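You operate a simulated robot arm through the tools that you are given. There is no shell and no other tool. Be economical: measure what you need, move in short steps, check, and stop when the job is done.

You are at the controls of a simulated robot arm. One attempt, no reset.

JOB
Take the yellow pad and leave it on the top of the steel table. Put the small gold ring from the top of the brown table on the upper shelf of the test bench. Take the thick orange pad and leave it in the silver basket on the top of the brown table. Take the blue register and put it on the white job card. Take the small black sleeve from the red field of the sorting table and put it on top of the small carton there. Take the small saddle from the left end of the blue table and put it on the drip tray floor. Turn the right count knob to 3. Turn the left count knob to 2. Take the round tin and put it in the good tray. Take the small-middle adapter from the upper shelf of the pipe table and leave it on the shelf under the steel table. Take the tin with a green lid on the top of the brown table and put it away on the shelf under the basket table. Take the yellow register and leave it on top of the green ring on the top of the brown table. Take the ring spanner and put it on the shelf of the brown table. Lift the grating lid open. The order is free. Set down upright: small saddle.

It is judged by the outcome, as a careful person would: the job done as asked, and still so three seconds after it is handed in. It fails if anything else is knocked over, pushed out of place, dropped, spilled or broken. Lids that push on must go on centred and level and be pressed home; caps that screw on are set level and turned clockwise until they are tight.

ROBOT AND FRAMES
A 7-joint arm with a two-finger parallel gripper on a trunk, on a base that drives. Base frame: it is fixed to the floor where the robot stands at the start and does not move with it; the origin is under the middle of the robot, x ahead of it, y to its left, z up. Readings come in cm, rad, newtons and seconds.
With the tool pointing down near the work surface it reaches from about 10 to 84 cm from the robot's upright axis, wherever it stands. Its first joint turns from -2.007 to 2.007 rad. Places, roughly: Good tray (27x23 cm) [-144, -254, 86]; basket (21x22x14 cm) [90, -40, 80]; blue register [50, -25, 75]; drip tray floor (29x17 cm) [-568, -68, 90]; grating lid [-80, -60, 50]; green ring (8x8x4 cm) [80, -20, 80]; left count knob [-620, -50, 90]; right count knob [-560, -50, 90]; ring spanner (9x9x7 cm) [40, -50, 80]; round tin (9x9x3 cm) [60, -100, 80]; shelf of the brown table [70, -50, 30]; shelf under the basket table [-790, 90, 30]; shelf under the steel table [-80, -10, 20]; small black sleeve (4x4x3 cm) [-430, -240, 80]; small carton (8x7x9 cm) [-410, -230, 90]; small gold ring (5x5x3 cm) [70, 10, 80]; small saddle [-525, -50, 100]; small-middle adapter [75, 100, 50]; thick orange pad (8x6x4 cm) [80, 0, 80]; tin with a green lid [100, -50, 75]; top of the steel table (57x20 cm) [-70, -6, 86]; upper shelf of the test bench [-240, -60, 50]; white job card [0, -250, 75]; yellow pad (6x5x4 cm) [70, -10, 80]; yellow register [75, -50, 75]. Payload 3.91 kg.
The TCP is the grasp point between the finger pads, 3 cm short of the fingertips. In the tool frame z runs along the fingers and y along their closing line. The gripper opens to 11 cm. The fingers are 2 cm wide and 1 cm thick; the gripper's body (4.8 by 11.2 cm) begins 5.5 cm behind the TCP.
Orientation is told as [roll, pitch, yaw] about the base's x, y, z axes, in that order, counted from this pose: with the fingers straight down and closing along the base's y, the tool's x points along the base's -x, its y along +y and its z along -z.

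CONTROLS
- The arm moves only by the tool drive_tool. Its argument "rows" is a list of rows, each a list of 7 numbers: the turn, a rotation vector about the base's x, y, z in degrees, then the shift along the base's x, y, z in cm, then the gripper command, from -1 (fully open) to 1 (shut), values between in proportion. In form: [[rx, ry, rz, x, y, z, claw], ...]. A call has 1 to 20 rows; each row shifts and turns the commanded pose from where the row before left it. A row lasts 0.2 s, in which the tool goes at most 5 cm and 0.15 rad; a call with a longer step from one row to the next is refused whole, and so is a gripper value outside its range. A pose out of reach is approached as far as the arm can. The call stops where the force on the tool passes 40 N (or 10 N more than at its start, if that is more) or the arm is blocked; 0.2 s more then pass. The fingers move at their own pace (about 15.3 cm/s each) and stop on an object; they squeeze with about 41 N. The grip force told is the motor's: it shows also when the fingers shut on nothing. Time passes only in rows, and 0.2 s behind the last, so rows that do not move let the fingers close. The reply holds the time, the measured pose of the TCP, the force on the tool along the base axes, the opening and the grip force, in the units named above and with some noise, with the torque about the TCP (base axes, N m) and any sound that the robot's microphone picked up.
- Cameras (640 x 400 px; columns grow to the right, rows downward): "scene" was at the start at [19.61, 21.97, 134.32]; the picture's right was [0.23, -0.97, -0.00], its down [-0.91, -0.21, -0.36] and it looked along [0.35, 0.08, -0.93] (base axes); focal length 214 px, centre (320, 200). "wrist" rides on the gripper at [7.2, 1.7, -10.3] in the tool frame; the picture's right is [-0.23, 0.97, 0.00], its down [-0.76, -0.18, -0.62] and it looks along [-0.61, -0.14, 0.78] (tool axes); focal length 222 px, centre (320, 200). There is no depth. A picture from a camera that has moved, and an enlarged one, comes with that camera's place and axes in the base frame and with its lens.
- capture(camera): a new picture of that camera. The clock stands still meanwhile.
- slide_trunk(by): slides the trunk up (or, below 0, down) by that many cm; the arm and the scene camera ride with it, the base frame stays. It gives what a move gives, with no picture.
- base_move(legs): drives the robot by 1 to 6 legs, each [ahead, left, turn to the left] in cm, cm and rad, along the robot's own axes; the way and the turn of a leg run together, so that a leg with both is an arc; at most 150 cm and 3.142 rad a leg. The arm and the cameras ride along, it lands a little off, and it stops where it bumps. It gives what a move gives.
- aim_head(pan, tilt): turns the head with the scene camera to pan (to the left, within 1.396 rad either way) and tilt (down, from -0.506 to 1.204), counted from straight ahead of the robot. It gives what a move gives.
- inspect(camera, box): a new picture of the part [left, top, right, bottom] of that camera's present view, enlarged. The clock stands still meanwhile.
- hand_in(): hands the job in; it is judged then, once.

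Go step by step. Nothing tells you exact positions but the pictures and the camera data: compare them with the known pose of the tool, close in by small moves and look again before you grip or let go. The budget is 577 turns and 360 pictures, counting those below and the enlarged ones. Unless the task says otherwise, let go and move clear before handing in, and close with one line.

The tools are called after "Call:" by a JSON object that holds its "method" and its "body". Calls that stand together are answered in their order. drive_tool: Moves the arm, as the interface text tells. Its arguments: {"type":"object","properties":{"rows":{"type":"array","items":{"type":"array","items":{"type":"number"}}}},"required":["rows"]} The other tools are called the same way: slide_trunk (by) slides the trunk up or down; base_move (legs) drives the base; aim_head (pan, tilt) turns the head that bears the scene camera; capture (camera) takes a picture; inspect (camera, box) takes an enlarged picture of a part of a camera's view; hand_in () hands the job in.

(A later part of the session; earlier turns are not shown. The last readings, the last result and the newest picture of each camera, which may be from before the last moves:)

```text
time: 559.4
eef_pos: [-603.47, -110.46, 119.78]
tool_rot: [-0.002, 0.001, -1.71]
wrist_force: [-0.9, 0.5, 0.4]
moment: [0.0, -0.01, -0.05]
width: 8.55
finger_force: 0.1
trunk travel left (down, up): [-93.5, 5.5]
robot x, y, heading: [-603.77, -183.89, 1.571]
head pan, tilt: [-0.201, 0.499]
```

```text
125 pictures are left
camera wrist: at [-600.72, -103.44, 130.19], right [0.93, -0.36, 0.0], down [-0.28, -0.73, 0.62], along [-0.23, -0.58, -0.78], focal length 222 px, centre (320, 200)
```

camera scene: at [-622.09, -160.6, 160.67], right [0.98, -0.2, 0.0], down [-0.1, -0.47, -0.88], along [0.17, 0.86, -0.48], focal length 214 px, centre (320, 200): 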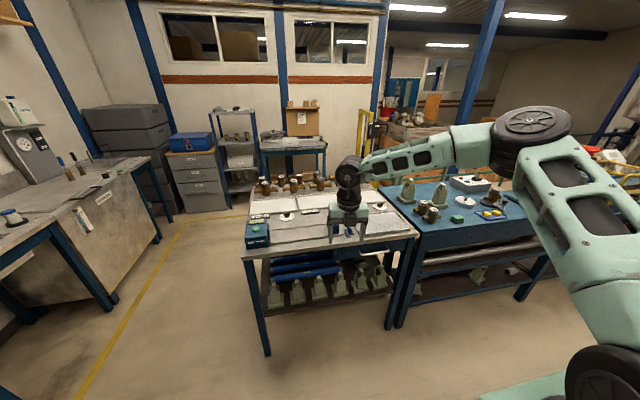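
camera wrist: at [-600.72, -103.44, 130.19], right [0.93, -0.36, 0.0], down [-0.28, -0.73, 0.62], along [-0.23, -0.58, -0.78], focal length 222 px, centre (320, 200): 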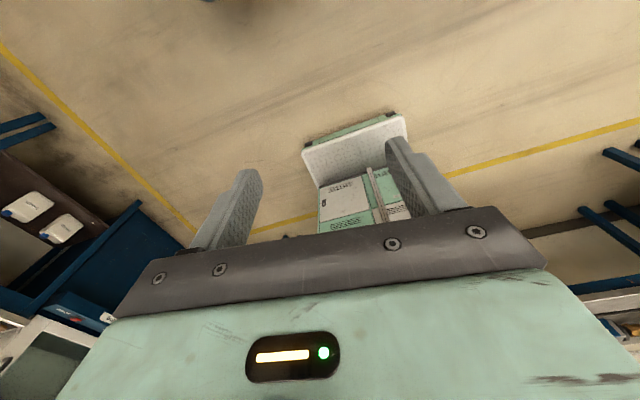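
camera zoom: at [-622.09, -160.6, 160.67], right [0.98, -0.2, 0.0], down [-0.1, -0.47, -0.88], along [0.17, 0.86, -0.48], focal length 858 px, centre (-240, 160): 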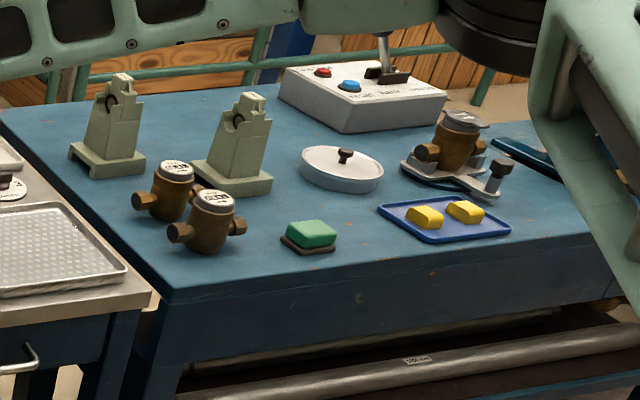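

I see both count knobs (dials with 0…3), the mesh drip tray between, and two saddles on the blue table. Moving over the right knob for a close look.

Call:
{"method": "base_move", "body": {"legs": [[0, -45, 0], [50, 0, 0]]}}

Call:
{"method": "drive_tool", "body": {"rows": [[0, 0, 0, 0, 2.5, -2, -0.55], [0, 0, 0, 0, 2.5, -2, -0.55], [0, 0, 0, 0, 2.5, -2, -0.55], [0, 0, 0, 0, 2.5, -2, -0.55]]}}

Call:
{"method": "capture", "body": {"camera": "wrist"}}

Call:
{"method": "aim_head", "body": {"pan": -0.2, "tilt": 0.9}}

Call:
{"method": "capture", "body": {"camera": "scene"}}

```text
time: 564.6
eef_pos: [-558.61, -61.03, 119.78]
tool_rot: [0.0, 0.004, -1.708]
wrist_force: [0.4, 0.1, 0.4]
moment: [0.0, -0.03, -0.02]
width: 8.54
finger_force: 0.1
trunk travel left (down, up): [-93.5, 5.5]
robot x, y, heading: [-558.27, -134.56, 1.568]
head pan, tilt: [-0.201, 0.499]
```

```text
time: 565.6
eef_pos: [-558.79, -51.09, 111.85]
tool_rot: [-0.001, 0.001, -1.713]
wrist_force: [0.1, 0.4, 0.0]
moment: [0.04, 0.0, 0.0]
width: 8.48
finger_force: 0.1
trunk travel left (down, up): [-93.5, 5.5]
robot x, y, heading: [-558.61, -134.5, 1.569]
head pan, tilt: [-0.201, 0.499]
```

```text
124 pictures are left
camera wrist: at [-555.97, -44.17, 122.16], right [0.93, -0.36, 0.0], down [-0.28, -0.73, 0.62], along [-0.23, -0.58, -0.78], focal length 222 px, centre (320, 200)
```

wrist: 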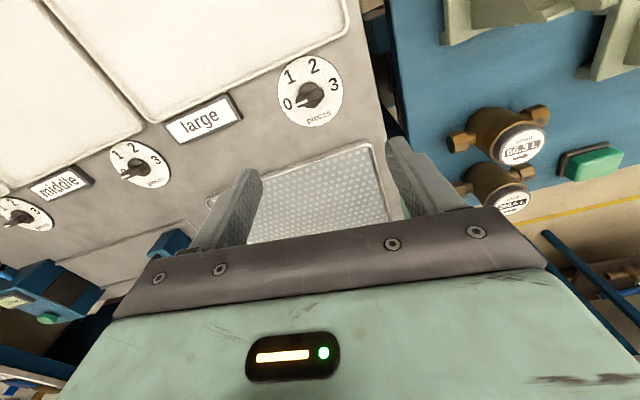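

```text
time: 566.5
eef_pos: [-558.77, -51.14, 111.76]
tool_rot: [-0.002, 0.002, -1.709]
wrist_force: [0.4, 0.6, 0.6]
moment: [0.02, 0.0, -0.02]
width: 8.51
finger_force: 0.1
trunk travel left (down, up): [-93.5, 5.5]
robot x, y, heading: [-558.55, -134.63, 1.566]
head pan, tilt: [-0.201, 0.901]
```

```text
123 pictures are left
camera scene: at [-577.66, -112.71, 157.29], right [0.98, -0.2, 0.0], down [-0.16, -0.77, -0.62], along [0.12, 0.61, -0.78], focal length 214 px, centre (320, 200)
```

scene: 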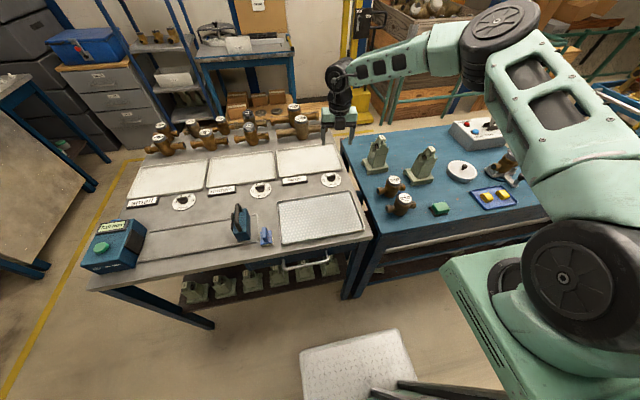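

Call:
{"method": "inspect", "body": {"camera": "wrist", "box": [262, 40, 358, 140]}}

Call:
{"method": "inspect", "body": {"camera": "wrist", "box": [0, 120, 192, 240]}}

```text
4.00 times, centred on (310, 90) of wrist
camera zoom: at [-556.0, -44.19, 122.16], right [0.93, -0.36, 0.0], down [-0.28, -0.73, 0.62], along [-0.23, -0.58, -0.78], focal length 888 px, centre (360, 640)
```

zoom: 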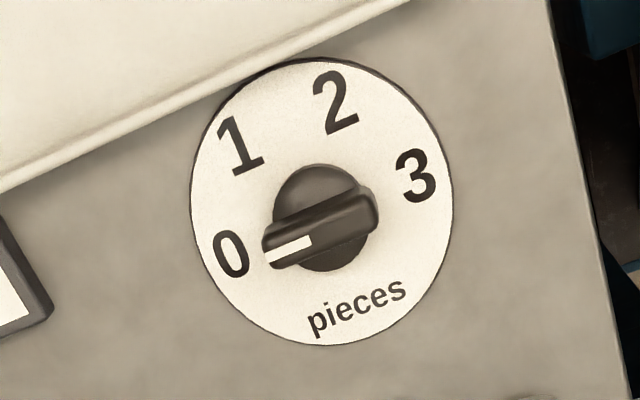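

```text
3.33 times, centred on (96, 180) of wrist
camera zoom: at [-556.0, -44.19, 122.16], right [0.93, -0.36, 0.0], down [-0.28, -0.73, 0.62], along [-0.23, -0.58, -0.78], focal length 740 px, centre (1067, 267)
```

zoom: 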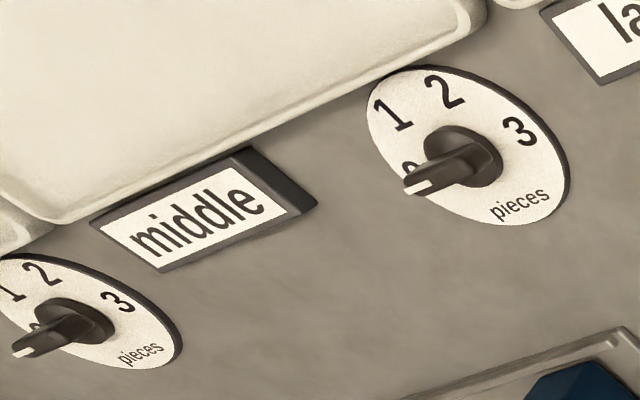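

All pointers are at 0; digits go clockwise 0→3 over about 192°. I'll turn the gripper to straddle the right knob's bar (closing along y).

Call:
{"method": "drive_tool", "body": {"rows": [[0, 0, 8, 0, 0, 0, 0.2], [0, 0, 8, 0, 0, 0, 0.2], [0, 0, 8, 0, 0, 0, 0.2], [0, 0, 8, 0, 0, 0, 0.2], [0, 0, 8, 0, 0, 0, 0.2], [0, 0, 8, 0, 0, 0, 0.2], [0, 0, 8, 0, 0, 0, 0.2], [0, 0, 8, 0, 0, 0, 0.2], [0, 0, 8, 0, 0, 0, 0.2], [0, 0, 8, 0, 0, 0, 0.2], [0, 0, 8, 0, 0, 0, 0.2], [0, 0, 8, -0.8, 0.4, 0, 0.2], [0, 0, 7, -0.8, 0.4, -3, 0.2], [0, 0, 0, 0, 0, -4, 0.2]]}}

Call:
{"method": "capture", "body": {"camera": "wrist"}}

```text
time: 569.5
eef_pos: [-560.38, -50.19, 104.91]
tool_rot: [-0.001, 0.001, 0.088]
wrist_force: [0.2, -0.2, -0.5]
moment: [0.02, 0.03, -0.03]
width: 4.37
finger_force: 0.1
trunk travel left (down, up): [-93.5, 5.5]
robot x, y, heading: [-558.36, -134.51, 1.567]
head pan, tilt: [-0.201, 0.901]
```

```text
120 pictures are left
camera wrist: at [-567.55, -49.14, 115.24], right [0.14, 0.99, 0.0], down [0.77, -0.11, 0.62], along [0.62, -0.09, -0.78], focal length 222 px, centre (320, 200)
```

wrist: 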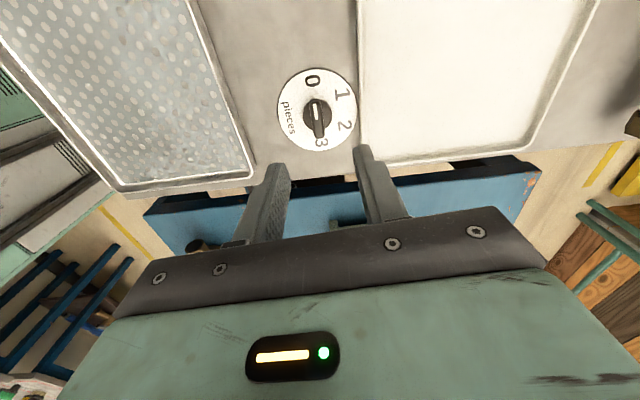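

Call:
{"method": "drive_tool", "body": {"rows": [[0, 0, 0, 0.4, -0.4, -4, 0.2], [0, 0, 0, 0, 0, -4, 0.2]]}}

Call:
{"method": "inspect", "body": {"camera": "wrist", "box": [220, 80, 420, 205]}}

```text
time: 570.1
eef_pos: [-560.01, -50.55, 96.86]
tool_rot: [0.0, 0.001, 0.087]
wrist_force: [-0.9, -0.4, 0.2]
moment: [0.0, 0.0, -0.04]
width: 4.4
finger_force: 0.0
trunk travel left (down, up): [-93.5, 5.5]
robot x, y, heading: [-558.68, -134.28, 1.568]
head pan, tilt: [-0.201, 0.901]
```

```text
3.20 times, centred on (320, 142) of wrist
camera zoom: at [-567.24, -49.51, 107.24], right [0.14, 0.99, 0.0], down [0.77, -0.11, 0.62], along [0.62, -0.09, -0.78], focal length 711 px, centre (320, 384)
```

zoom: 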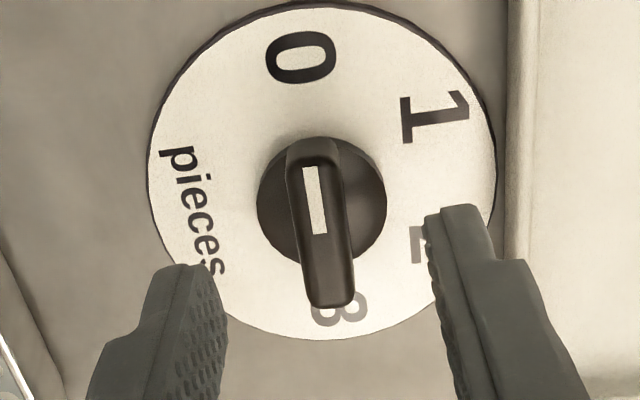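

Call:
{"method": "drive_tool", "body": {"rows": [[0, 0, 0, 0, 0, -2, 0.2], [0, 0, 0, 0, 0, -1.2, 0.2]]}}

Call:
{"method": "inspect", "body": {"camera": "wrist", "box": [220, 100, 420, 225]}}

Call:
{"method": "inspect", "body": {"camera": "scene", "box": [280, 130, 392, 200]}}

```text
time: 570.7
eef_pos: [-559.89, -50.58, 93.62]
tool_rot: [-0.002, 0.001, 0.085]
wrist_force: [-0.2, 0.4, 0.4]
moment: [-0.01, 0.0, -0.01]
width: 4.4
finger_force: 0.1
trunk travel left (down, up): [-93.5, 5.5]
robot x, y, heading: [-558.83, -134.68, 1.568]
head pan, tilt: [-0.201, 0.901]
```

```text
3.20 times, centred on (320, 162) of wrist
camera zoom: at [-567.19, -49.46, 104.04], right [0.14, 0.99, 0.0], down [0.77, -0.11, 0.62], along [0.62, -0.09, -0.78], focal length 711 px, centre (320, 320)
```

zoom: 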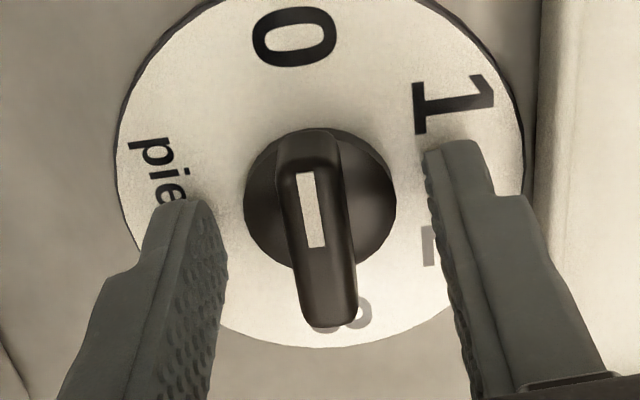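

```text
5.71 times, centred on (336, 165) of scene
camera zoom: at [-577.65, -112.73, 157.29], right [0.98, -0.2, 0.0], down [-0.16, -0.77, -0.62], along [0.12, 0.61, -0.78], focal length 1226 px, centre (229, 400)
```

zoom: 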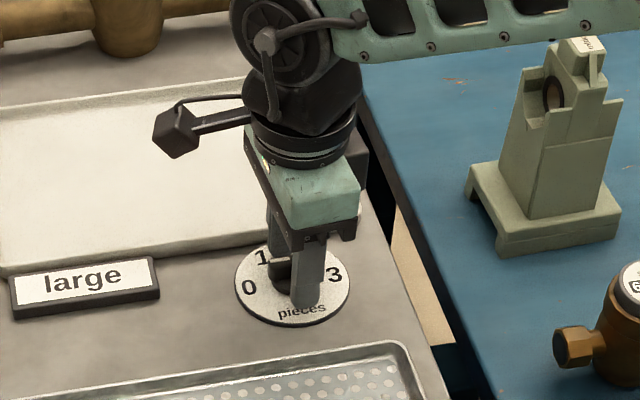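

Call:
{"method": "drive_tool", "body": {"rows": [[0, 0, 0, 0, 0, 0, 0.5], [0, 0, 0, 0, 0, 0, 1], [0, 0, 0, 0, 0, 0, 1]]}}

Call:
{"method": "inspect", "body": {"camera": "wrist", "box": [220, 100, 420, 225]}}

```text
time: 571.5
eef_pos: [-559.91, -50.63, 93.61]
tool_rot: [-0.001, 0.001, 0.088]
wrist_force: [0.5, -0.5, -1.1]
moment: [0.08, 0.04, 0.01]
width: 3.18
finger_force: 45.1
trunk travel left (down, up): [-93.5, 5.5]
robot x, y, heading: [-558.63, -134.79, 1.568]
head pan, tilt: [-0.201, 0.901]
```

```text
3.20 times, centred on (320, 162) of wrist
camera zoom: at [-567.19, -49.46, 104.04], right [0.14, 0.99, 0.0], down [0.77, -0.11, 0.62], along [0.62, -0.09, -0.78], focal length 711 px, centre (320, 320)
```

zoom: 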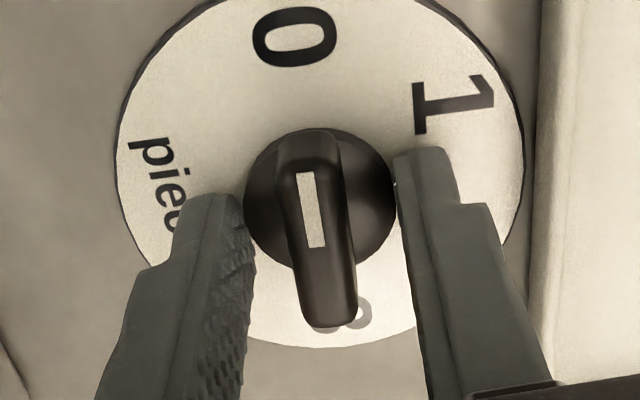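

The fingers hold the round base; I'd rather hold the bar. Opening, rising 0.8 cm, closing again.

Call:
{"method": "drive_tool", "body": {"rows": [[0, 0, 0, 0, 0, 0, 0.3], [0, 0, 0, 0, 0, 0.8, 0.3], [0, 0, 0, 0, 0, 0, 0.6], [0, 0, 0, 0, 0, 0, 1], [0, 0, 0, 0, 0, 0, 1]]}}

Call:
{"method": "inspect", "body": {"camera": "wrist", "box": [220, 100, 420, 225]}}

```text
time: 572.7
eef_pos: [-559.98, -50.52, 94.41]
tool_rot: [-0.002, 0.002, 0.085]
wrist_force: [-0.4, -0.1, -0.5]
moment: [0.08, -0.04, -0.85]
width: 1.28
finger_force: 44.9
trunk travel left (down, up): [-93.5, 5.5]
robot x, y, heading: [-558.91, -134.61, 1.569]
head pan, tilt: [-0.201, 0.901]
```

```text
3.20 times, centred on (320, 162) of wrist
camera zoom: at [-567.2, -49.46, 104.78], right [0.14, 0.99, 0.0], down [0.77, -0.11, 0.62], along [0.62, -0.09, -0.78], focal length 711 px, centre (320, 320)
```

zoom: 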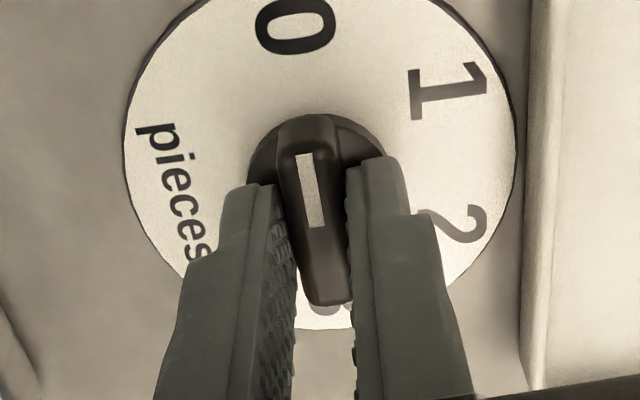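

Call:
{"method": "drive_tool", "body": {"rows": [[0, 0, -4, 0, 0, 0, 1], [0, 0, -8, 0, 0, 0, 1], [0, 0, -8, 0, 0, 0, 1], [0, 0, -8, 0, 0, 0, 1], [0, 0, -8, 0, 0, 0, 1], [0, 0, -8, 0, 0, 0, 1], [0, 0, -8, 0, 0, 0, 1], [0, 0, -8, 0, 0, 0, 1]]}}

Call:
{"method": "capture", "body": {"camera": "wrist"}}

```text
time: 574.5
eef_pos: [-560.04, -50.58, 94.29]
tool_rot: [-0.001, 0.001, -0.962]
wrist_force: [-3.1, 5.6, -1.7]
moment: [0.24, 0.01, -0.01]
width: 1.18
finger_force: 44.9
trunk travel left (down, up): [-93.5, 5.5]
robot x, y, heading: [-559.04, -134.42, 1.568]
head pan, tilt: [-0.201, 0.901]
```

```text
114 pictures are left
camera wrist: at [-562.58, -43.64, 104.78], right [0.93, 0.37, 0.0], down [0.29, -0.73, 0.62], along [0.23, -0.58, -0.78], focal length 222 px, centre (320, 200)
```

wrist: 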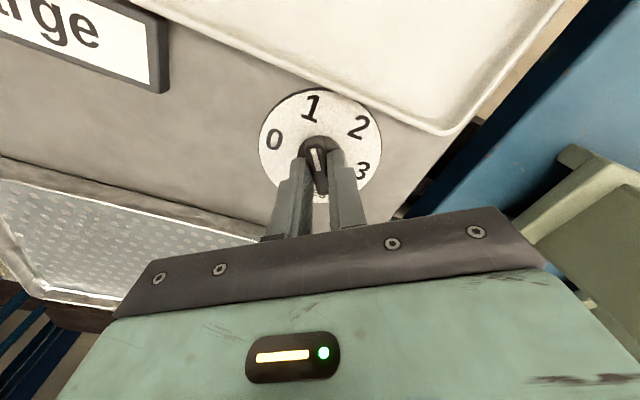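

Call:
{"method": "drive_tool", "body": {"rows": [[0, 0, -8, 0, 0, 0, 1], [0, 0, -8, 0, 0, 0, 1], [0, 0, -8, 0, 0, 0, 1], [0, 0, -8, 0, 0, 0, 1], [0, 0, -8, 0, 0, 0, 1], [0, 0, -8, 0, 0, 0, 1], [0, 0, -8, 0, 0, 0, 1], [0, 0, -8, 0, 0, 0, 1]]}}

Call:
{"method": "capture", "body": {"camera": "wrist"}}

```text
time: 576.3
eef_pos: [-560.01, -50.64, 94.38]
tool_rot: [0.0, 0.001, -2.082]
wrist_force: [0.3, 0.8, 0.2]
moment: [-0.86, 0.4, 0.01]
width: 1.16
finger_force: 44.6
trunk travel left (down, up): [-93.5, 5.5]
robot x, y, heading: [-558.11, -134.88, 1.57]
head pan, tilt: [-0.201, 0.901]
```

```text
113 pictures are left
camera wrist: at [-554.85, -45.07, 104.77], right [0.74, -0.67, 0.0], down [-0.53, -0.58, 0.62], along [-0.42, -0.46, -0.78], focal length 222 px, centre (320, 200)
```

wrist: 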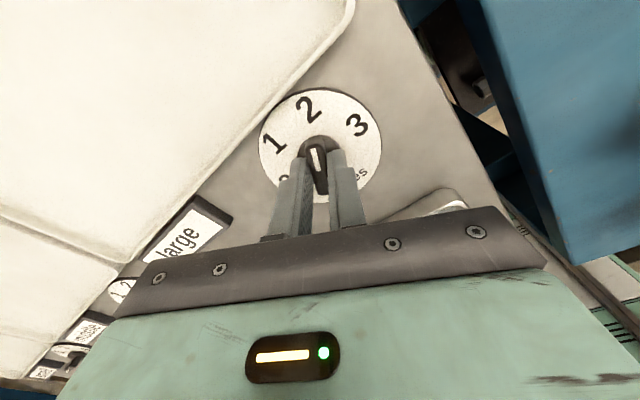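

Pointer is now on 2. Continuing to 3.

Call:
{"method": "drive_tool", "body": {"rows": [[0, 0, -8, 0, 0, 0, 1], [0, 0, -8, 0, 0, 0, 1], [0, 0, -8, 0, 0, 0, 1], [0, 0, -8, 0, 0, 0, 1], [0, 0, -8, 0, 0, 0, 1], [0, 0, -8, 0, 0, 0, 1], [0, 0, -8, 0, 0, 0, 1], [0, 0, -7, 0, 0, 0, 1]]}}

Call:
{"method": "inspect", "body": {"camera": "wrist", "box": [220, 60, 420, 225]}}

```text
time: 578.1
eef_pos: [-559.88, -50.64, 94.26]
tool_rot: [-0.001, 0.001, 3.107]
wrist_force: [-3.6, 9.6, -8.3]
moment: [-0.1, 0.04, 1.1]
width: 1.2
finger_force: 44.3
trunk travel left (down, up): [-93.5, 5.5]
robot x, y, heading: [-558.87, -134.92, 1.566]
head pan, tilt: [-0.201, 0.901]
```

```text
2.42 times, centred on (320, 142) of wrist
camera zoom: at [-552.73, -52.52, 104.79], right [-0.26, -0.97, 0.0], down [-0.76, 0.2, 0.62], along [-0.6, 0.16, -0.78], focal length 538 px, centre (320, 339)
```

zoom: 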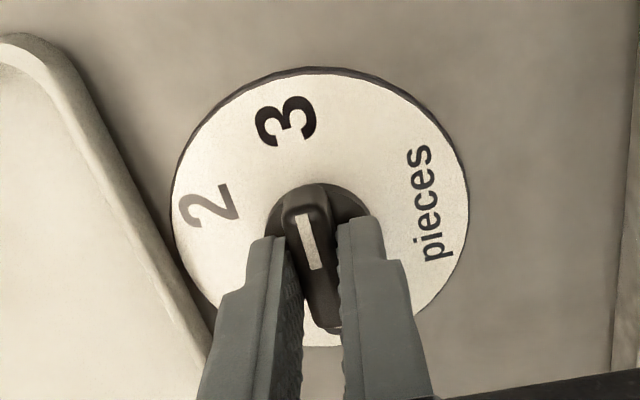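

The right knob is on 3 and at its stop. Releasing and checking.

Call:
{"method": "drive_tool", "body": {"rows": [[0, 0, 0, 0, 0, 0, 0.5], [0, 0, 0, 0, 0, 0, 0.3], [0, 0, 0, 0, 0, 3, 0.3], [0, 0, 0, 0, 0, 4, 0.3]]}}

Call:
{"method": "inspect", "body": {"camera": "wrist", "box": [220, 40, 420, 205]}}

```text
time: 579.1
eef_pos: [-559.86, -50.72, 101.48]
tool_rot: [-0.003, 0.003, 3.107]
wrist_force: [0.0, -0.6, 0.0]
moment: [-0.01, -0.04, 0.01]
width: 3.84
finger_force: 0.0
trunk travel left (down, up): [-93.5, 5.5]
robot x, y, heading: [-558.53, -134.55, 1.572]
head pan, tilt: [-0.201, 0.901]
```

```text
2.42 times, centred on (320, 122) of wrist
camera zoom: at [-552.61, -52.61, 111.76], right [-0.26, -0.97, 0.0], down [-0.76, 0.2, 0.62], along [-0.6, 0.16, -0.78], focal length 538 px, centre (320, 388)
```

zoom: 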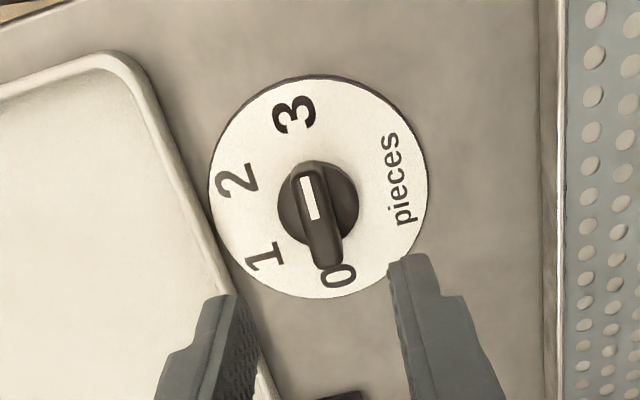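

Right knob reads 3. Moving to the left knob (base left 62 cm) and rewinding the wrist.

Call:
{"method": "drive_tool", "body": {"rows": [[0, 0, 8, 0, 0, 4, 0.2], [0, 0, 8, 0, 0, 4, 0.2], [0, 0, 8, 0, 0, 0, 0.2], [0, 0, 8, 0, 0, 0, 0.2], [0, 0, 8, 0, 0, 0, 0.2], [0, 0, 8, 0, 0, 0, 0.2], [0, 0, 8, 0, 0, 0, 0.2], [0, 0, 8, 0, 0, 0, 0.2], [0, 0, 8, 0, 0, 0, 0.2], [0, 0, 8, 0, 0, 0, 0.2], [0, 0, 8, 0, 0, 0, 0.2], [0, 0, 8, 0, 0, 0, 0.2], [0, 0, 8, 0, 0, 0, 0.2], [0, 0, 8, 0, 0, 0, 0.2], [0, 0, 8, 0, 0, 0, 0.2], [0, 0, 8, 0, 0, 0, 0.2], [0, 0, 8, 0, 0, 0, 0.2], [0, 0, 8, 0, 0, 0, 0.2], [0, 0, 8, 0, 0, 0, 0.2], [0, 0, 8, 0, 0, 0, 0.2]]}}

Call:
{"method": "drive_tool", "body": {"rows": [[0, 0, 8, 0, 0, 0, 0.2], [0, 0, 8, 0, 0, 0, 0.2], [0, 0, 6, 0, 0, 0, 0.2]]}}

Call:
{"method": "base_move", "body": {"legs": [[0, 62, 0]]}}

Call:
{"method": "capture", "body": {"camera": "wrist"}}

```text
time: 583.3
eef_pos: [-559.84, -50.46, 109.44]
tool_rot: [-0.002, 0.002, -0.381]
wrist_force: [0.4, -0.2, -0.7]
moment: [0.03, 0.03, 0.0]
width: 4.39
finger_force: 0.1
trunk travel left (down, up): [-93.5, 5.5]
robot x, y, heading: [-558.58, -134.49, 1.568]
head pan, tilt: [-0.201, 0.901]
```

```text
time: 584.1
eef_pos: [-559.91, -50.57, 109.49]
tool_rot: [-0.001, 0.002, 0.002]
wrist_force: [0.0, 0.9, -0.2]
moment: [0.03, -0.04, 0.0]
width: 4.37
finger_force: 0.1
trunk travel left (down, up): [-93.5, 5.5]
robot x, y, heading: [-558.73, -134.32, 1.565]
head pan, tilt: [-0.201, 0.901]
```

```text
time: 587.6
eef_pos: [-623.41, -50.91, 109.42]
tool_rot: [-0.001, 0.003, 0.011]
wrist_force: [0.6, 1.1, 0.3]
moment: [-0.01, -0.01, 0.04]
width: 4.44
finger_force: 0.0
trunk travel left (down, up): [-93.5, 5.5]
robot x, y, heading: [-621.27, -135.14, 1.58]
head pan, tilt: [-0.201, 0.901]
```

```text
110 pictures are left
camera wrist: at [-630.6, -49.26, 119.79], right [0.22, 0.98, 0.0], down [0.76, -0.17, 0.62], along [0.61, -0.14, -0.78], focal length 222 px, centre (320, 200)
```

wrist: 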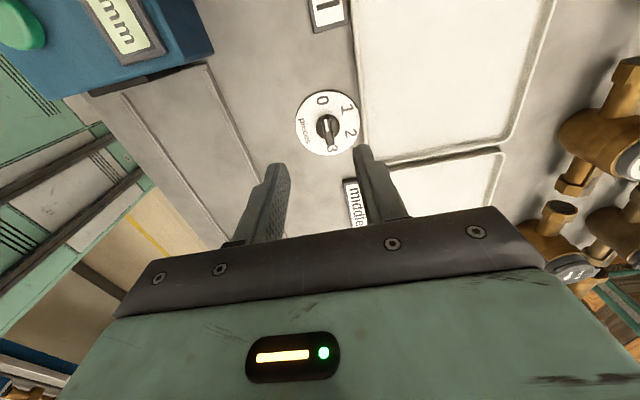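

Call:
{"method": "drive_tool", "body": {"rows": [[0, 0, 0, 3.7, 0, -2, 0.2], [0, 0, 0, 0, 0, -4, 0.2], [0, 0, 0, 0, 0, -4, 0.2], [0, 0, 0, 0, 0, -3, 0.2]]}}

Call:
{"method": "inspect", "body": {"camera": "wrist", "box": [220, 80, 420, 205]}}

```text
time: 588.6
eef_pos: [-619.71, -51.02, 96.18]
tool_rot: [-0.001, 0.001, 0.01]
wrist_force: [-0.1, 0.4, -0.7]
moment: [-0.03, -0.01, 0.0]
width: 4.42
finger_force: 0.1
trunk travel left (down, up): [-93.5, 5.5]
robot x, y, heading: [-621.22, -134.79, 1.58]
head pan, tilt: [-0.201, 0.901]
```

```text
3.20 times, centred on (320, 142) of wrist
camera zoom: at [-626.88, -49.33, 106.62], right [0.22, 0.98, 0.0], down [0.76, -0.17, 0.62], along [0.61, -0.14, -0.78], focal length 711 px, centre (320, 384)
```

zoom: 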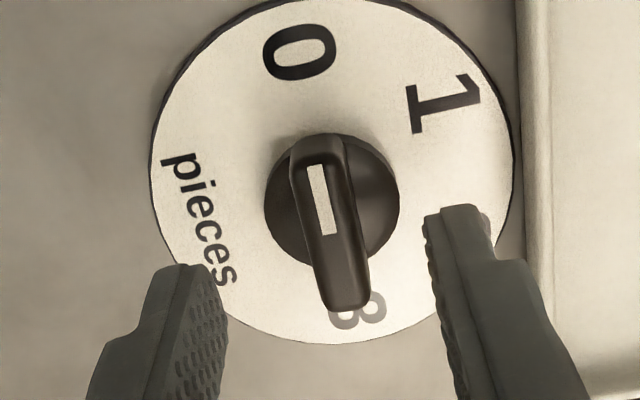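

Call:
{"method": "drive_tool", "body": {"rows": [[0, 0, -3.5, 0, 0.25, -1.8, 0.3], [0, 0, 0, 0, 0, 0, 0.6], [0, 0, 0, 0, 0, 0, 1], [0, 0, 0, 0, 0, 0, 1]]}}

Call:
{"method": "inspect", "body": {"camera": "wrist", "box": [220, 100, 420, 225]}}

```text
time: 589.6
eef_pos: [-619.66, -50.71, 94.42]
tool_rot: [0.001, 0.001, -0.051]
wrist_force: [1.3, 6.4, -2.3]
moment: [0.23, -0.53, -0.01]
width: 1.15
finger_force: 44.7
trunk travel left (down, up): [-93.5, 5.5]
robot x, y, heading: [-621.16, -134.95, 1.581]
head pan, tilt: [-0.201, 0.901]
```

```text
3.20 times, centred on (320, 162) of wrist
camera zoom: at [-626.76, -48.58, 104.82], right [0.28, 0.96, 0.0], down [0.75, -0.22, 0.62], along [0.6, -0.17, -0.78], focal length 711 px, centre (320, 320)
```

zoom: 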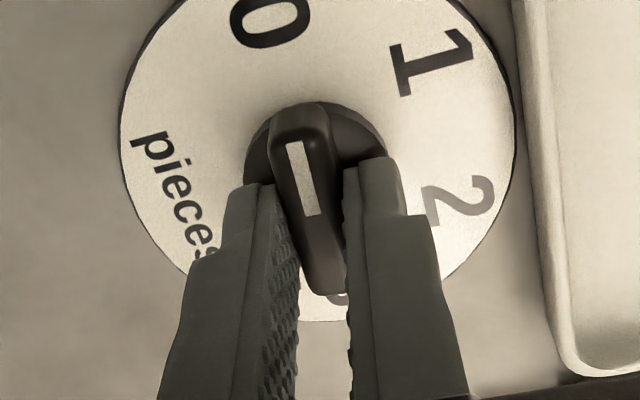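

Aligned grip with no torque. Turning clockwise ~118° to 2.

Call:
{"method": "drive_tool", "body": {"rows": [[0, 0, -8, 0, 0, 0, 1], [0, 0, -8, 0, 0, 0, 1], [0, 0, -8, 0, 0, 0, 1], [0, 0, -8, 0, 0, 0, 1], [0, 0, -8, 0, 0, 0, 1], [0, 0, -8, 0, 0, 0, 1], [0, 0, -8, 0, 0, 0, 1], [0, 0, -8, 0, 0, 0, 1], [0, 0, -8, 0, 0, 0, 1], [0, 0, -8, 0, 0, 0, 1], [0, 0, -8, 0, 0, 0, 1], [0, 0, -8, 0, 0, 0, 1], [0, 0, -8, 0, 0, 0, 1], [0, 0, -8, 0, 0, 0, 1], [0, 0, -5.5, 0, 0, 0, 1], [0, 0, 0, 0, 0, 0, 1]]}}

Call:
{"method": "inspect", "body": {"camera": "wrist", "box": [220, 60, 420, 225]}}

```text
time: 593.0
eef_pos: [-620.08, -50.86, 94.48]
tool_rot: [-0.001, -0.003, -2.099]
wrist_force: [-24.8, -20.4, -16.9]
moment: [-0.36, 0.37, 0.06]
width: 1.19
finger_force: 44.9
trunk travel left (down, up): [-93.5, 5.5]
robot x, y, heading: [-621.21, -134.73, 1.58]
head pan, tilt: [-0.201, 0.901]
```

```text
2.42 times, centred on (320, 142) of wrist
camera zoom: at [-614.83, -45.39, 104.79], right [0.73, -0.69, 0.0], down [-0.54, -0.57, 0.63], along [-0.43, -0.46, -0.78], focal length 538 px, centre (320, 339)
```

zoom: 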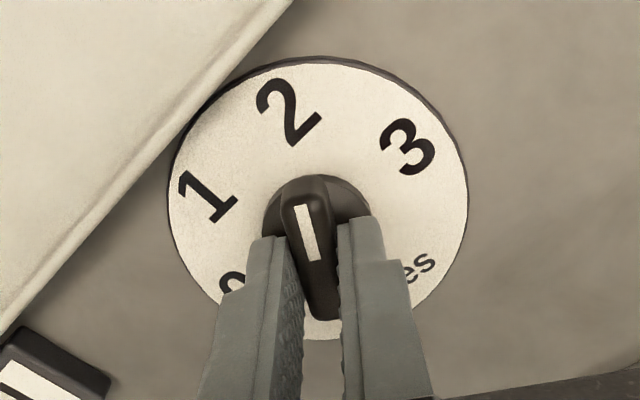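

Call:
{"method": "drive_tool", "body": {"rows": [[0, 0, 0, 0.3, 0.3, 0, 0.6], [0, 0, 0, 0, 0, 0, 0.3], [0, 0, 0, 0, 0, 3, 0.3], [0, 0, 0, 0, 0, 4, 0.3]]}}

Call:
{"method": "inspect", "body": {"camera": "wrist", "box": [220, 40, 420, 205]}}

```text
time: 594.0
eef_pos: [-619.29, -50.44, 101.51]
tool_rot: [0.0, 0.003, -2.101]
wrist_force: [-0.9, 0.8, 0.4]
moment: [0.0, 0.01, -0.02]
width: 3.85
finger_force: 0.2
trunk travel left (down, up): [-93.5, 5.5]
robot x, y, heading: [-621.07, -134.94, 1.577]
head pan, tilt: [-0.201, 0.901]
```

```text
2.42 times, centred on (320, 122) of wrist
camera zoom: at [-614.14, -44.92, 111.94], right [0.73, -0.69, 0.0], down [-0.54, -0.57, 0.62], along [-0.43, -0.45, -0.78], focal length 538 px, centre (320, 388)
```

zoom: 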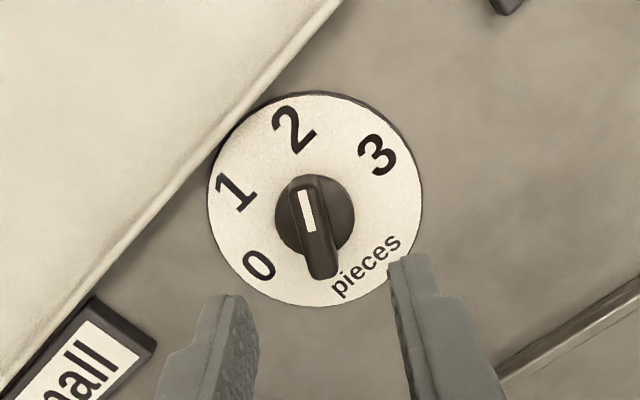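

Left knob reads 2. Now the saddle: raise, move right and look closely.

Call:
{"method": "drive_tool", "body": {"rows": [[0, 0, 0, 0, -2, 4, -0.5], [0, 0, 0, 0, -2, 4, -0.5], [0, 0, 0, 0, -2, 4, -0.5], [0, 0, 0, 0, -2, 4, -0.5]]}}

Call:
{"method": "base_move", "body": {"legs": [[0, -60, 0]]}}

Call:
{"method": "capture", "body": {"camera": "wrist"}}

Call:
{"method": "inspect", "body": {"camera": "scene", "box": [320, 110, 520, 235]}}

```text
time: 595.0
eef_pos: [-619.62, -58.35, 117.79]
tool_rot: [0.0, 0.001, -2.099]
wrist_force: [0.2, 0.1, -0.4]
moment: [-0.04, 0.02, 0.01]
width: 8.26
finger_force: 0.0
trunk travel left (down, up): [-93.5, 5.5]
robot x, y, heading: [-621.31, -134.65, 1.584]
head pan, tilt: [-0.201, 0.901]
```

```text
time: 598.3
eef_pos: [-560.39, -57.94, 117.6]
tool_rot: [-0.002, 0.001, -2.108]
wrist_force: [0.2, 0.2, 0.2]
moment: [0.01, 0.02, 0.01]
width: 8.22
finger_force: 0.1
trunk travel left (down, up): [-93.5, 5.5]
robot x, y, heading: [-562.81, -134.4, 1.573]
head pan, tilt: [-0.201, 0.901]
```

```text
105 pictures are left
camera wrist: at [-555.2, -52.54, 128.1], right [0.72, -0.69, 0.0], down [-0.54, -0.56, 0.62], along [-0.43, -0.45, -0.78], focal length 222 px, centre (320, 200)
```

wrist: 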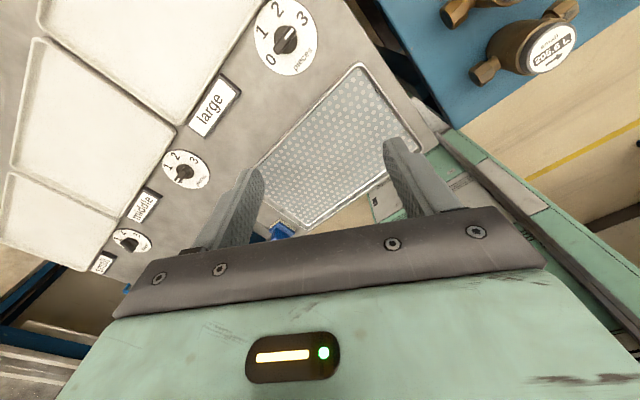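

```text
3.20 times, centred on (420, 172) of scene
camera zoom: at [-581.74, -112.68, 157.28], right [0.98, -0.2, 0.0], down [-0.15, -0.77, -0.62], along [0.12, 0.61, -0.78], focal length 686 px, centre (0, 288)
```

zoom: 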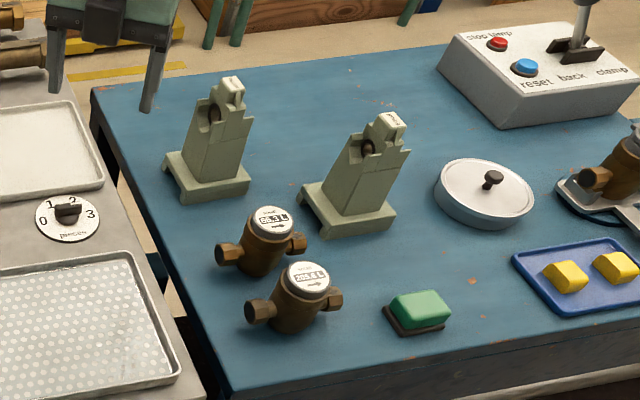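

Call:
{"method": "inspect", "body": {"camera": "scene", "box": [370, 125, 460, 185]}}

```text
6.67 times, centred on (415, 155) of scene
camera zoom: at [-581.74, -112.68, 157.28], right [0.98, -0.2, 0.0], down [-0.15, -0.77, -0.62], along [0.12, 0.61, -0.78], focal length 1430 px, centre (-313, 500)
```

zoom: 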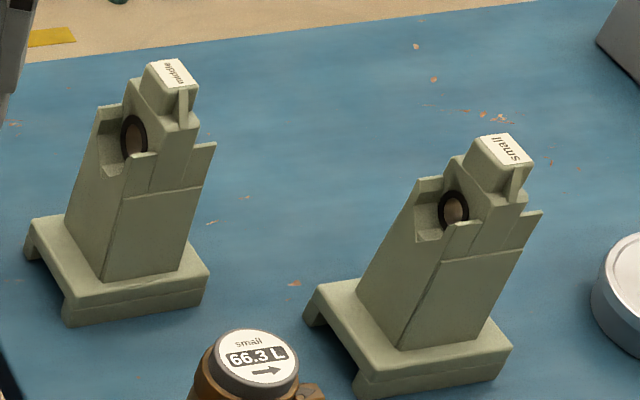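

The right saddle is labelled "small". Moving over it.

Call:
{"method": "base_move", "body": {"legs": [[0, -38, 0]]}}

Call:
{"method": "drive_tool", "body": {"rows": [[0, 0, 7.5, 0, 2, 1, -1], [0, 0, 7.5, 0, 2, 1, -1], [0, 0, 7.5, 0, 1, 1, -1], [0, 0, 7.5, 0, 0, 1, -1]]}}

Call:
{"method": "capture", "body": {"camera": "wrist"}}

Call:
{"method": "inspect", "body": {"camera": "scene", "box": [250, 100, 410, 200]}}

```text
time: 600.7
eef_pos: [-522.58, -57.65, 117.72]
tool_rot: [-0.002, 0.002, -2.101]
wrist_force: [-0.6, 0.8, -0.6]
moment: [0.01, -0.01, -0.01]
width: 8.23
finger_force: 0.1
trunk travel left (down, up): [-93.5, 5.5]
robot x, y, heading: [-524.23, -134.06, 1.579]
head pan, tilt: [-0.201, 0.901]
```

```text
time: 601.7
eef_pos: [-522.65, -52.59, 121.76]
tool_rot: [-0.002, 0.001, -1.575]
wrist_force: [0.8, 0.3, -0.2]
moment: [-0.04, 0.01, 0.04]
width: 10.97
finger_force: 0.2
trunk travel left (down, up): [-93.5, 5.5]
robot x, y, heading: [-524.04, -133.96, 1.58]
head pan, tilt: [-0.201, 0.901]
```

```text
102 pictures are left
camera wrist: at [-520.75, -45.34, 132.06], right [0.97, -0.23, 0.0], down [-0.18, -0.76, 0.62], along [-0.15, -0.61, -0.78], focal length 222 px, centre (320, 200)
```

wrist: 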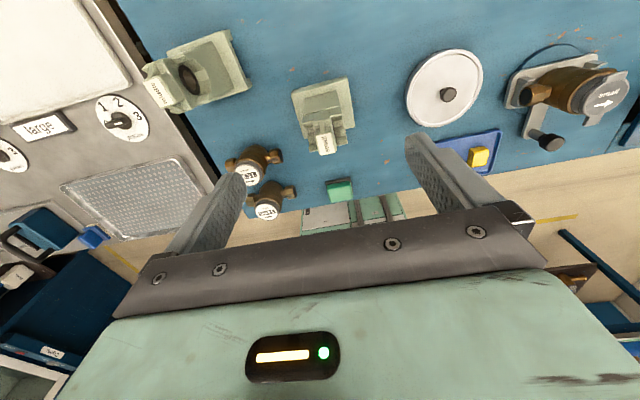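

```text
4.00 times, centred on (330, 150) of scene
camera zoom: at [-543.46, -112.52, 157.28], right [0.98, -0.19, 0.0], down [-0.15, -0.77, -0.62], along [0.12, 0.61, -0.78], focal length 858 px, centre (280, 400)
```

zoom: 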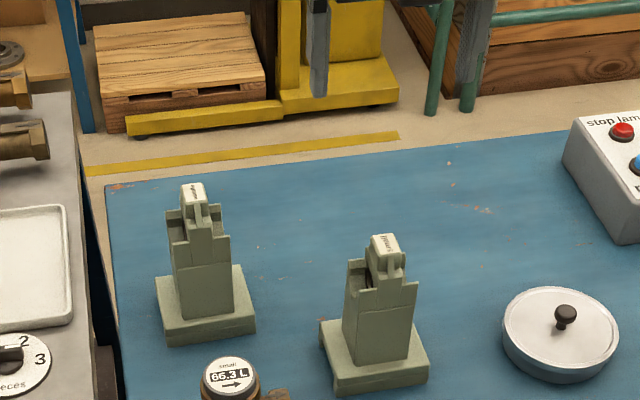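

The small saddle stands at (−523, −57), z 90…106. Gripping across its upper width (closing along x).

Call:
{"method": "drive_tool", "body": {"rows": [[0, 0, 0, -0.4, -4.4, 0, -0.7], [0, 0, 0, 0, 0, -4, -0.7], [0, 0, 0, 0, 0, -4, -0.7]]}}

Call:
{"method": "capture", "body": {"camera": "wrist"}}

Call:
{"method": "inspect", "body": {"camera": "scene", "box": [280, 110, 440, 210]}}

```text
time: 602.5
eef_pos: [-522.76, -57.2, 113.57]
tool_rot: [-0.002, 0.002, -1.579]
wrist_force: [0.3, 0.4, 0.5]
moment: [0.03, 0.02, -0.03]
width: 9.33
finger_force: 0.0
trunk travel left (down, up): [-93.5, 5.5]
robot x, y, heading: [-524.39, -133.94, 1.578]
head pan, tilt: [-0.201, 0.901]
```

```text
100 pictures are left
camera wrist: at [-521.01, -49.96, 123.92], right [0.97, -0.23, 0.0], down [-0.18, -0.76, 0.62], along [-0.15, -0.6, -0.78], focal length 222 px, centre (320, 200)
```

wrist: 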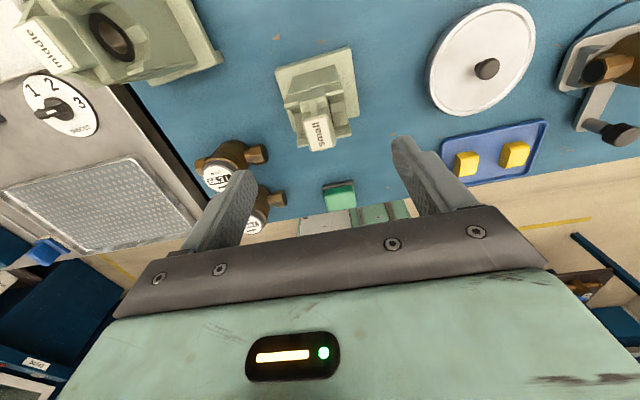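

```text
4.00 times, centred on (360, 160) of scene
camera zoom: at [-543.45, -112.58, 157.29], right [0.98, -0.19, 0.0], down [-0.15, -0.77, -0.62], along [0.12, 0.61, -0.78], focal length 858 px, centre (160, 360)
```

zoom: 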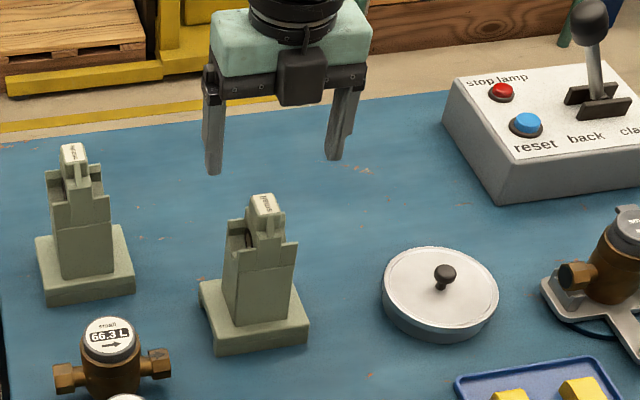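

Call:
{"method": "drive_tool", "body": {"rows": [[0, 0, 0, 0.2, 0.7, -4, -0.7], [0, 0, 0, 0, 0, -3, -0.7]]}}

Call:
{"method": "capture", "body": {"camera": "wrist"}}

Call:
{"method": "inspect", "body": {"camera": "scene", "box": [280, 110, 440, 210]}}

```text
time: 603.1
eef_pos: [-522.7, -56.21, 106.7]
tool_rot: [-0.001, 0.003, -1.577]
wrist_force: [0.3, 0.6, 0.5]
moment: [0.02, 0.0, -0.01]
width: 9.36
finger_force: 0.1
trunk travel left (down, up): [-93.5, 5.5]
robot x, y, heading: [-524.31, -134.03, 1.582]
head pan, tilt: [-0.201, 0.901]
```

```text
98 pictures are left
camera wrist: at [-520.8, -49.02, 117.06], right [0.97, -0.23, 0.0], down [-0.18, -0.76, 0.62], along [-0.15, -0.6, -0.78], focal length 222 px, centre (320, 200)
```

wrist: 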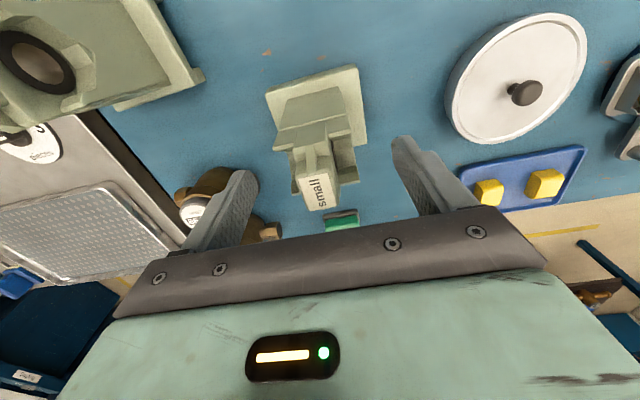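

```text
4.00 times, centred on (360, 160) of scene
camera zoom: at [-543.46, -112.57, 157.29], right [0.98, -0.19, 0.0], down [-0.15, -0.77, -0.62], along [0.12, 0.61, -0.78], focal length 858 px, centre (160, 360)
```

zoom: 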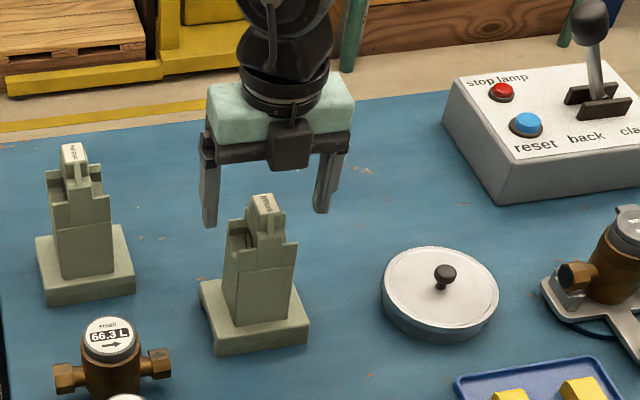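

Call:
{"method": "drive_tool", "body": {"rows": [[0, 0, 0, 0.1, 0, -3, -0.7], [0, 0, 0, 0, 0, -2, -0.7], [0, 0, 0, 0, 0, 0, -0.3], [0, 0, 0, 0, 0, 0, 0.2], [0, 0, 0, 0, 0, 0, 1], [0, 0, 0, 0, 0, 0, 1]]}}

Call:
{"method": "capture", "body": {"camera": "wrist"}}

Call:
{"method": "inspect", "body": {"camera": "scene", "box": [280, 110, 440, 210]}}

```text
time: 604.5
eef_pos: [-522.49, -56.26, 101.76]
tool_rot: [0.0, 0.002, -1.58]
wrist_force: [-0.4, 2.5, 3.1]
moment: [0.32, -0.23, 0.16]
width: 5.6
finger_force: 40.4
trunk travel left (down, up): [-93.5, 5.5]
robot x, y, heading: [-524.24, -134.16, 1.584]
head pan, tilt: [-0.201, 0.901]
```

```text
96 pictures are left
camera wrist: at [-520.73, -49.0, 112.07], right [0.97, -0.23, 0.0], down [-0.18, -0.76, 0.62], along [-0.15, -0.6, -0.78], focal length 222 px, centre (320, 200)
```

wrist: 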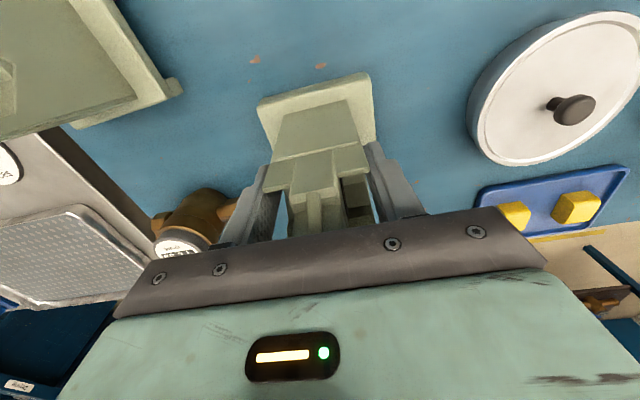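

```text
4.00 times, centred on (360, 160) of scene
camera zoom: at [-543.47, -112.54, 157.28], right [0.98, -0.19, 0.0], down [-0.15, -0.77, -0.62], along [0.12, 0.61, -0.78], focal length 858 px, centre (160, 360)
```

zoom: 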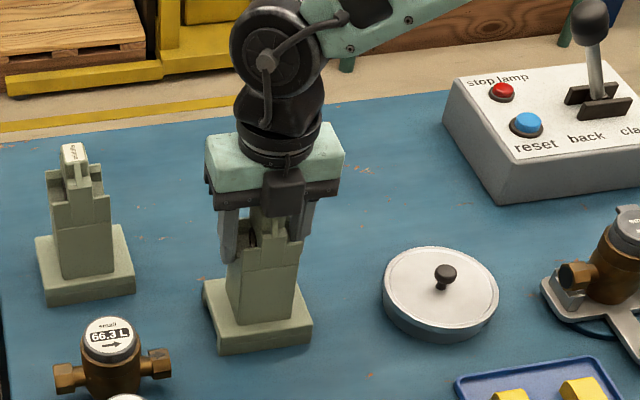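

Gripped. Lifting and moving over the drip tray.

Call:
{"method": "drive_tool", "body": {"rows": [[0, 0, 0, 0, 0, 2, 1], [0, 0, 0, 0, 0, 4, 1], [0, 0, 0, 0, 0, 4, 1], [0, 0, 0, 0, 0, 4, 1], [0, 0, 0, 0, 0, 4, 1]]}}

Call:
{"method": "base_move", "body": {"legs": [[0, 45, 0]]}}

Call:
{"method": "capture", "body": {"camera": "wrist"}}

Call:
{"method": "capture", "body": {"camera": "scene"}}

```text
time: 605.7
eef_pos: [-522.69, -56.43, 119.92]
tool_rot: [-0.002, 0.0, -1.58]
wrist_force: [0.3, 0.4, -6.2]
moment: [0.02, 0.04, 0.01]
width: 5.58
finger_force: 41.3
trunk travel left (down, up): [-93.5, 5.5]
robot x, y, heading: [-524.2, -134.03, 1.579]
head pan, tilt: [-0.201, 0.901]
```

```text
time: 608.4
eef_pos: [-567.5, -56.63, 119.87]
tool_rot: [-0.002, 0.001, -1.585]
wrist_force: [-0.8, -0.7, -5.0]
moment: [0.04, -0.03, 0.04]
width: 5.6
finger_force: 40.8
trunk travel left (down, up): [-93.5, 5.5]
robot x, y, heading: [-569.65, -134.65, 1.575]
head pan, tilt: [-0.201, 0.901]
```

```text
94 pictures are left
camera wrist: at [-565.56, -49.37, 130.28], right [0.97, -0.24, 0.0], down [-0.19, -0.76, 0.62], along [-0.15, -0.6, -0.78], focal length 222 px, centre (320, 200)
```

wrist: 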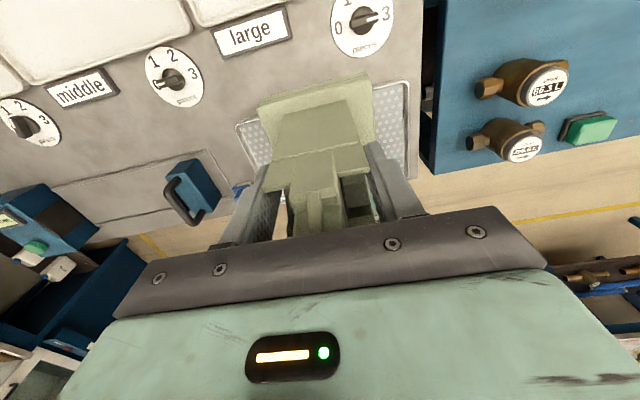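

```text
93 pictures are left
camera scene: at [-588.59, -112.68, 157.28], right [0.98, -0.2, 0.0], down [-0.15, -0.77, -0.62], along [0.12, 0.61, -0.78], focal length 214 px, centre (320, 200)
```

scene: 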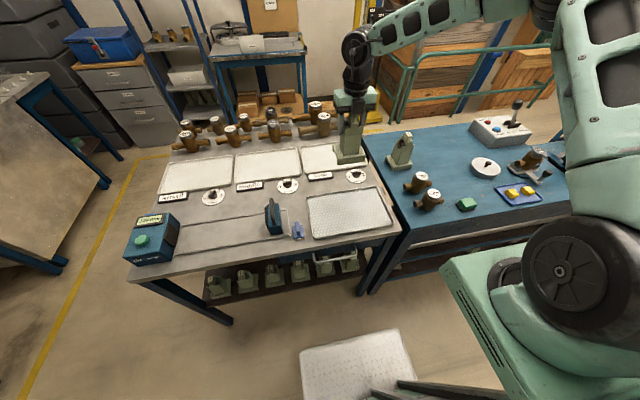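

Call:
{"method": "drive_tool", "body": {"rows": [[0, 0, 0, -0.4, -3.7, 0, 1], [0, 0, 0, -0.3, -3.7, 0, 1], [0, 0, 0, 0, -3.6, 0, 1], [0, 0, 0, 0, 0, -4, 1], [0, 0, 0, 0, 0, -4, 1], [0, 0, 0, 0, 0, -4, 1], [0, 0, 0, 0, 0, -2, 1]]}}

Call:
{"method": "inspect", "body": {"camera": "scene", "box": [270, 140, 430, 260]}}

Call:
{"method": "capture", "body": {"camera": "wrist"}}

```text
time: 610.0
eef_pos: [-568.04, -67.39, 105.91]
tool_rot: [-0.001, 0.003, -1.586]
wrist_force: [-0.1, 0.2, -5.6]
moment: [0.06, 0.02, 0.02]
width: 5.59
finger_force: 40.8
trunk travel left (down, up): [-93.5, 5.5]
robot x, y, heading: [-569.4, -134.24, 1.573]
head pan, tilt: [-0.201, 0.901]
```

```text
3.33 times, centred on (350, 200) of scene
camera zoom: at [-588.6, -112.7, 157.28], right [0.98, -0.2, 0.0], down [-0.15, -0.77, -0.62], along [0.12, 0.61, -0.78], focal length 715 px, centre (220, 200)
```

zoom: 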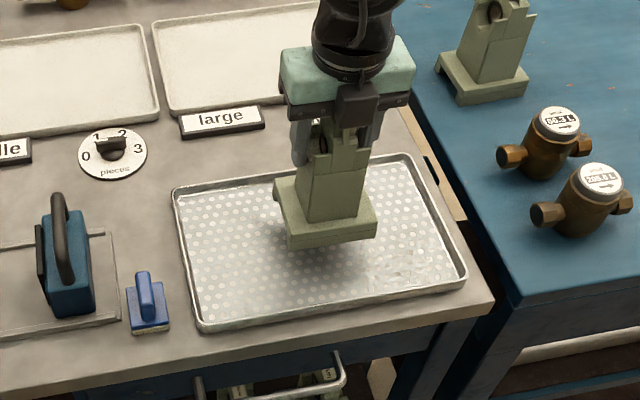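

```text
91 pictures are left
camera wrist: at [-566.14, -60.22, 116.33], right [0.97, -0.24, 0.0], down [-0.19, -0.76, 0.62], along [-0.15, -0.6, -0.78], focal length 222 px, centre (320, 200)
```

wrist: 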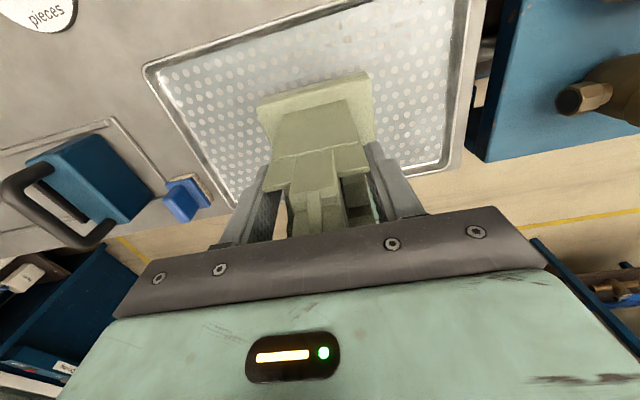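

Call:
{"method": "drive_tool", "body": {"rows": [[0, 0, 0, 0, 0, -2, 1], [0, 0, 0, 0, 0, -1.2, 1], [0, 0, 0, 0, 0, -0.5, 1], [0, 0, 0, 0, 0, -0.5, 1], [0, 0, 0, 0, 0, -0.4, 1]]}}

```text
time: 611.0
eef_pos: [-568.21, -67.45, 102.42]
tool_rot: [0.0, 0.009, -1.586]
wrist_force: [3.9, -7.4, 26.2]
moment: [-1.26, -0.02, 0.1]
width: 5.59
finger_force: 40.9
trunk travel left (down, up): [-93.5, 5.5]
robot x, y, heading: [-569.46, -134.77, 1.574]
head pan, tilt: [-0.201, 0.901]
stopped in row 4: the force on the tool passed its limit at 50 N (the readings are from after the stop); the commanded pose is now the measured one
```

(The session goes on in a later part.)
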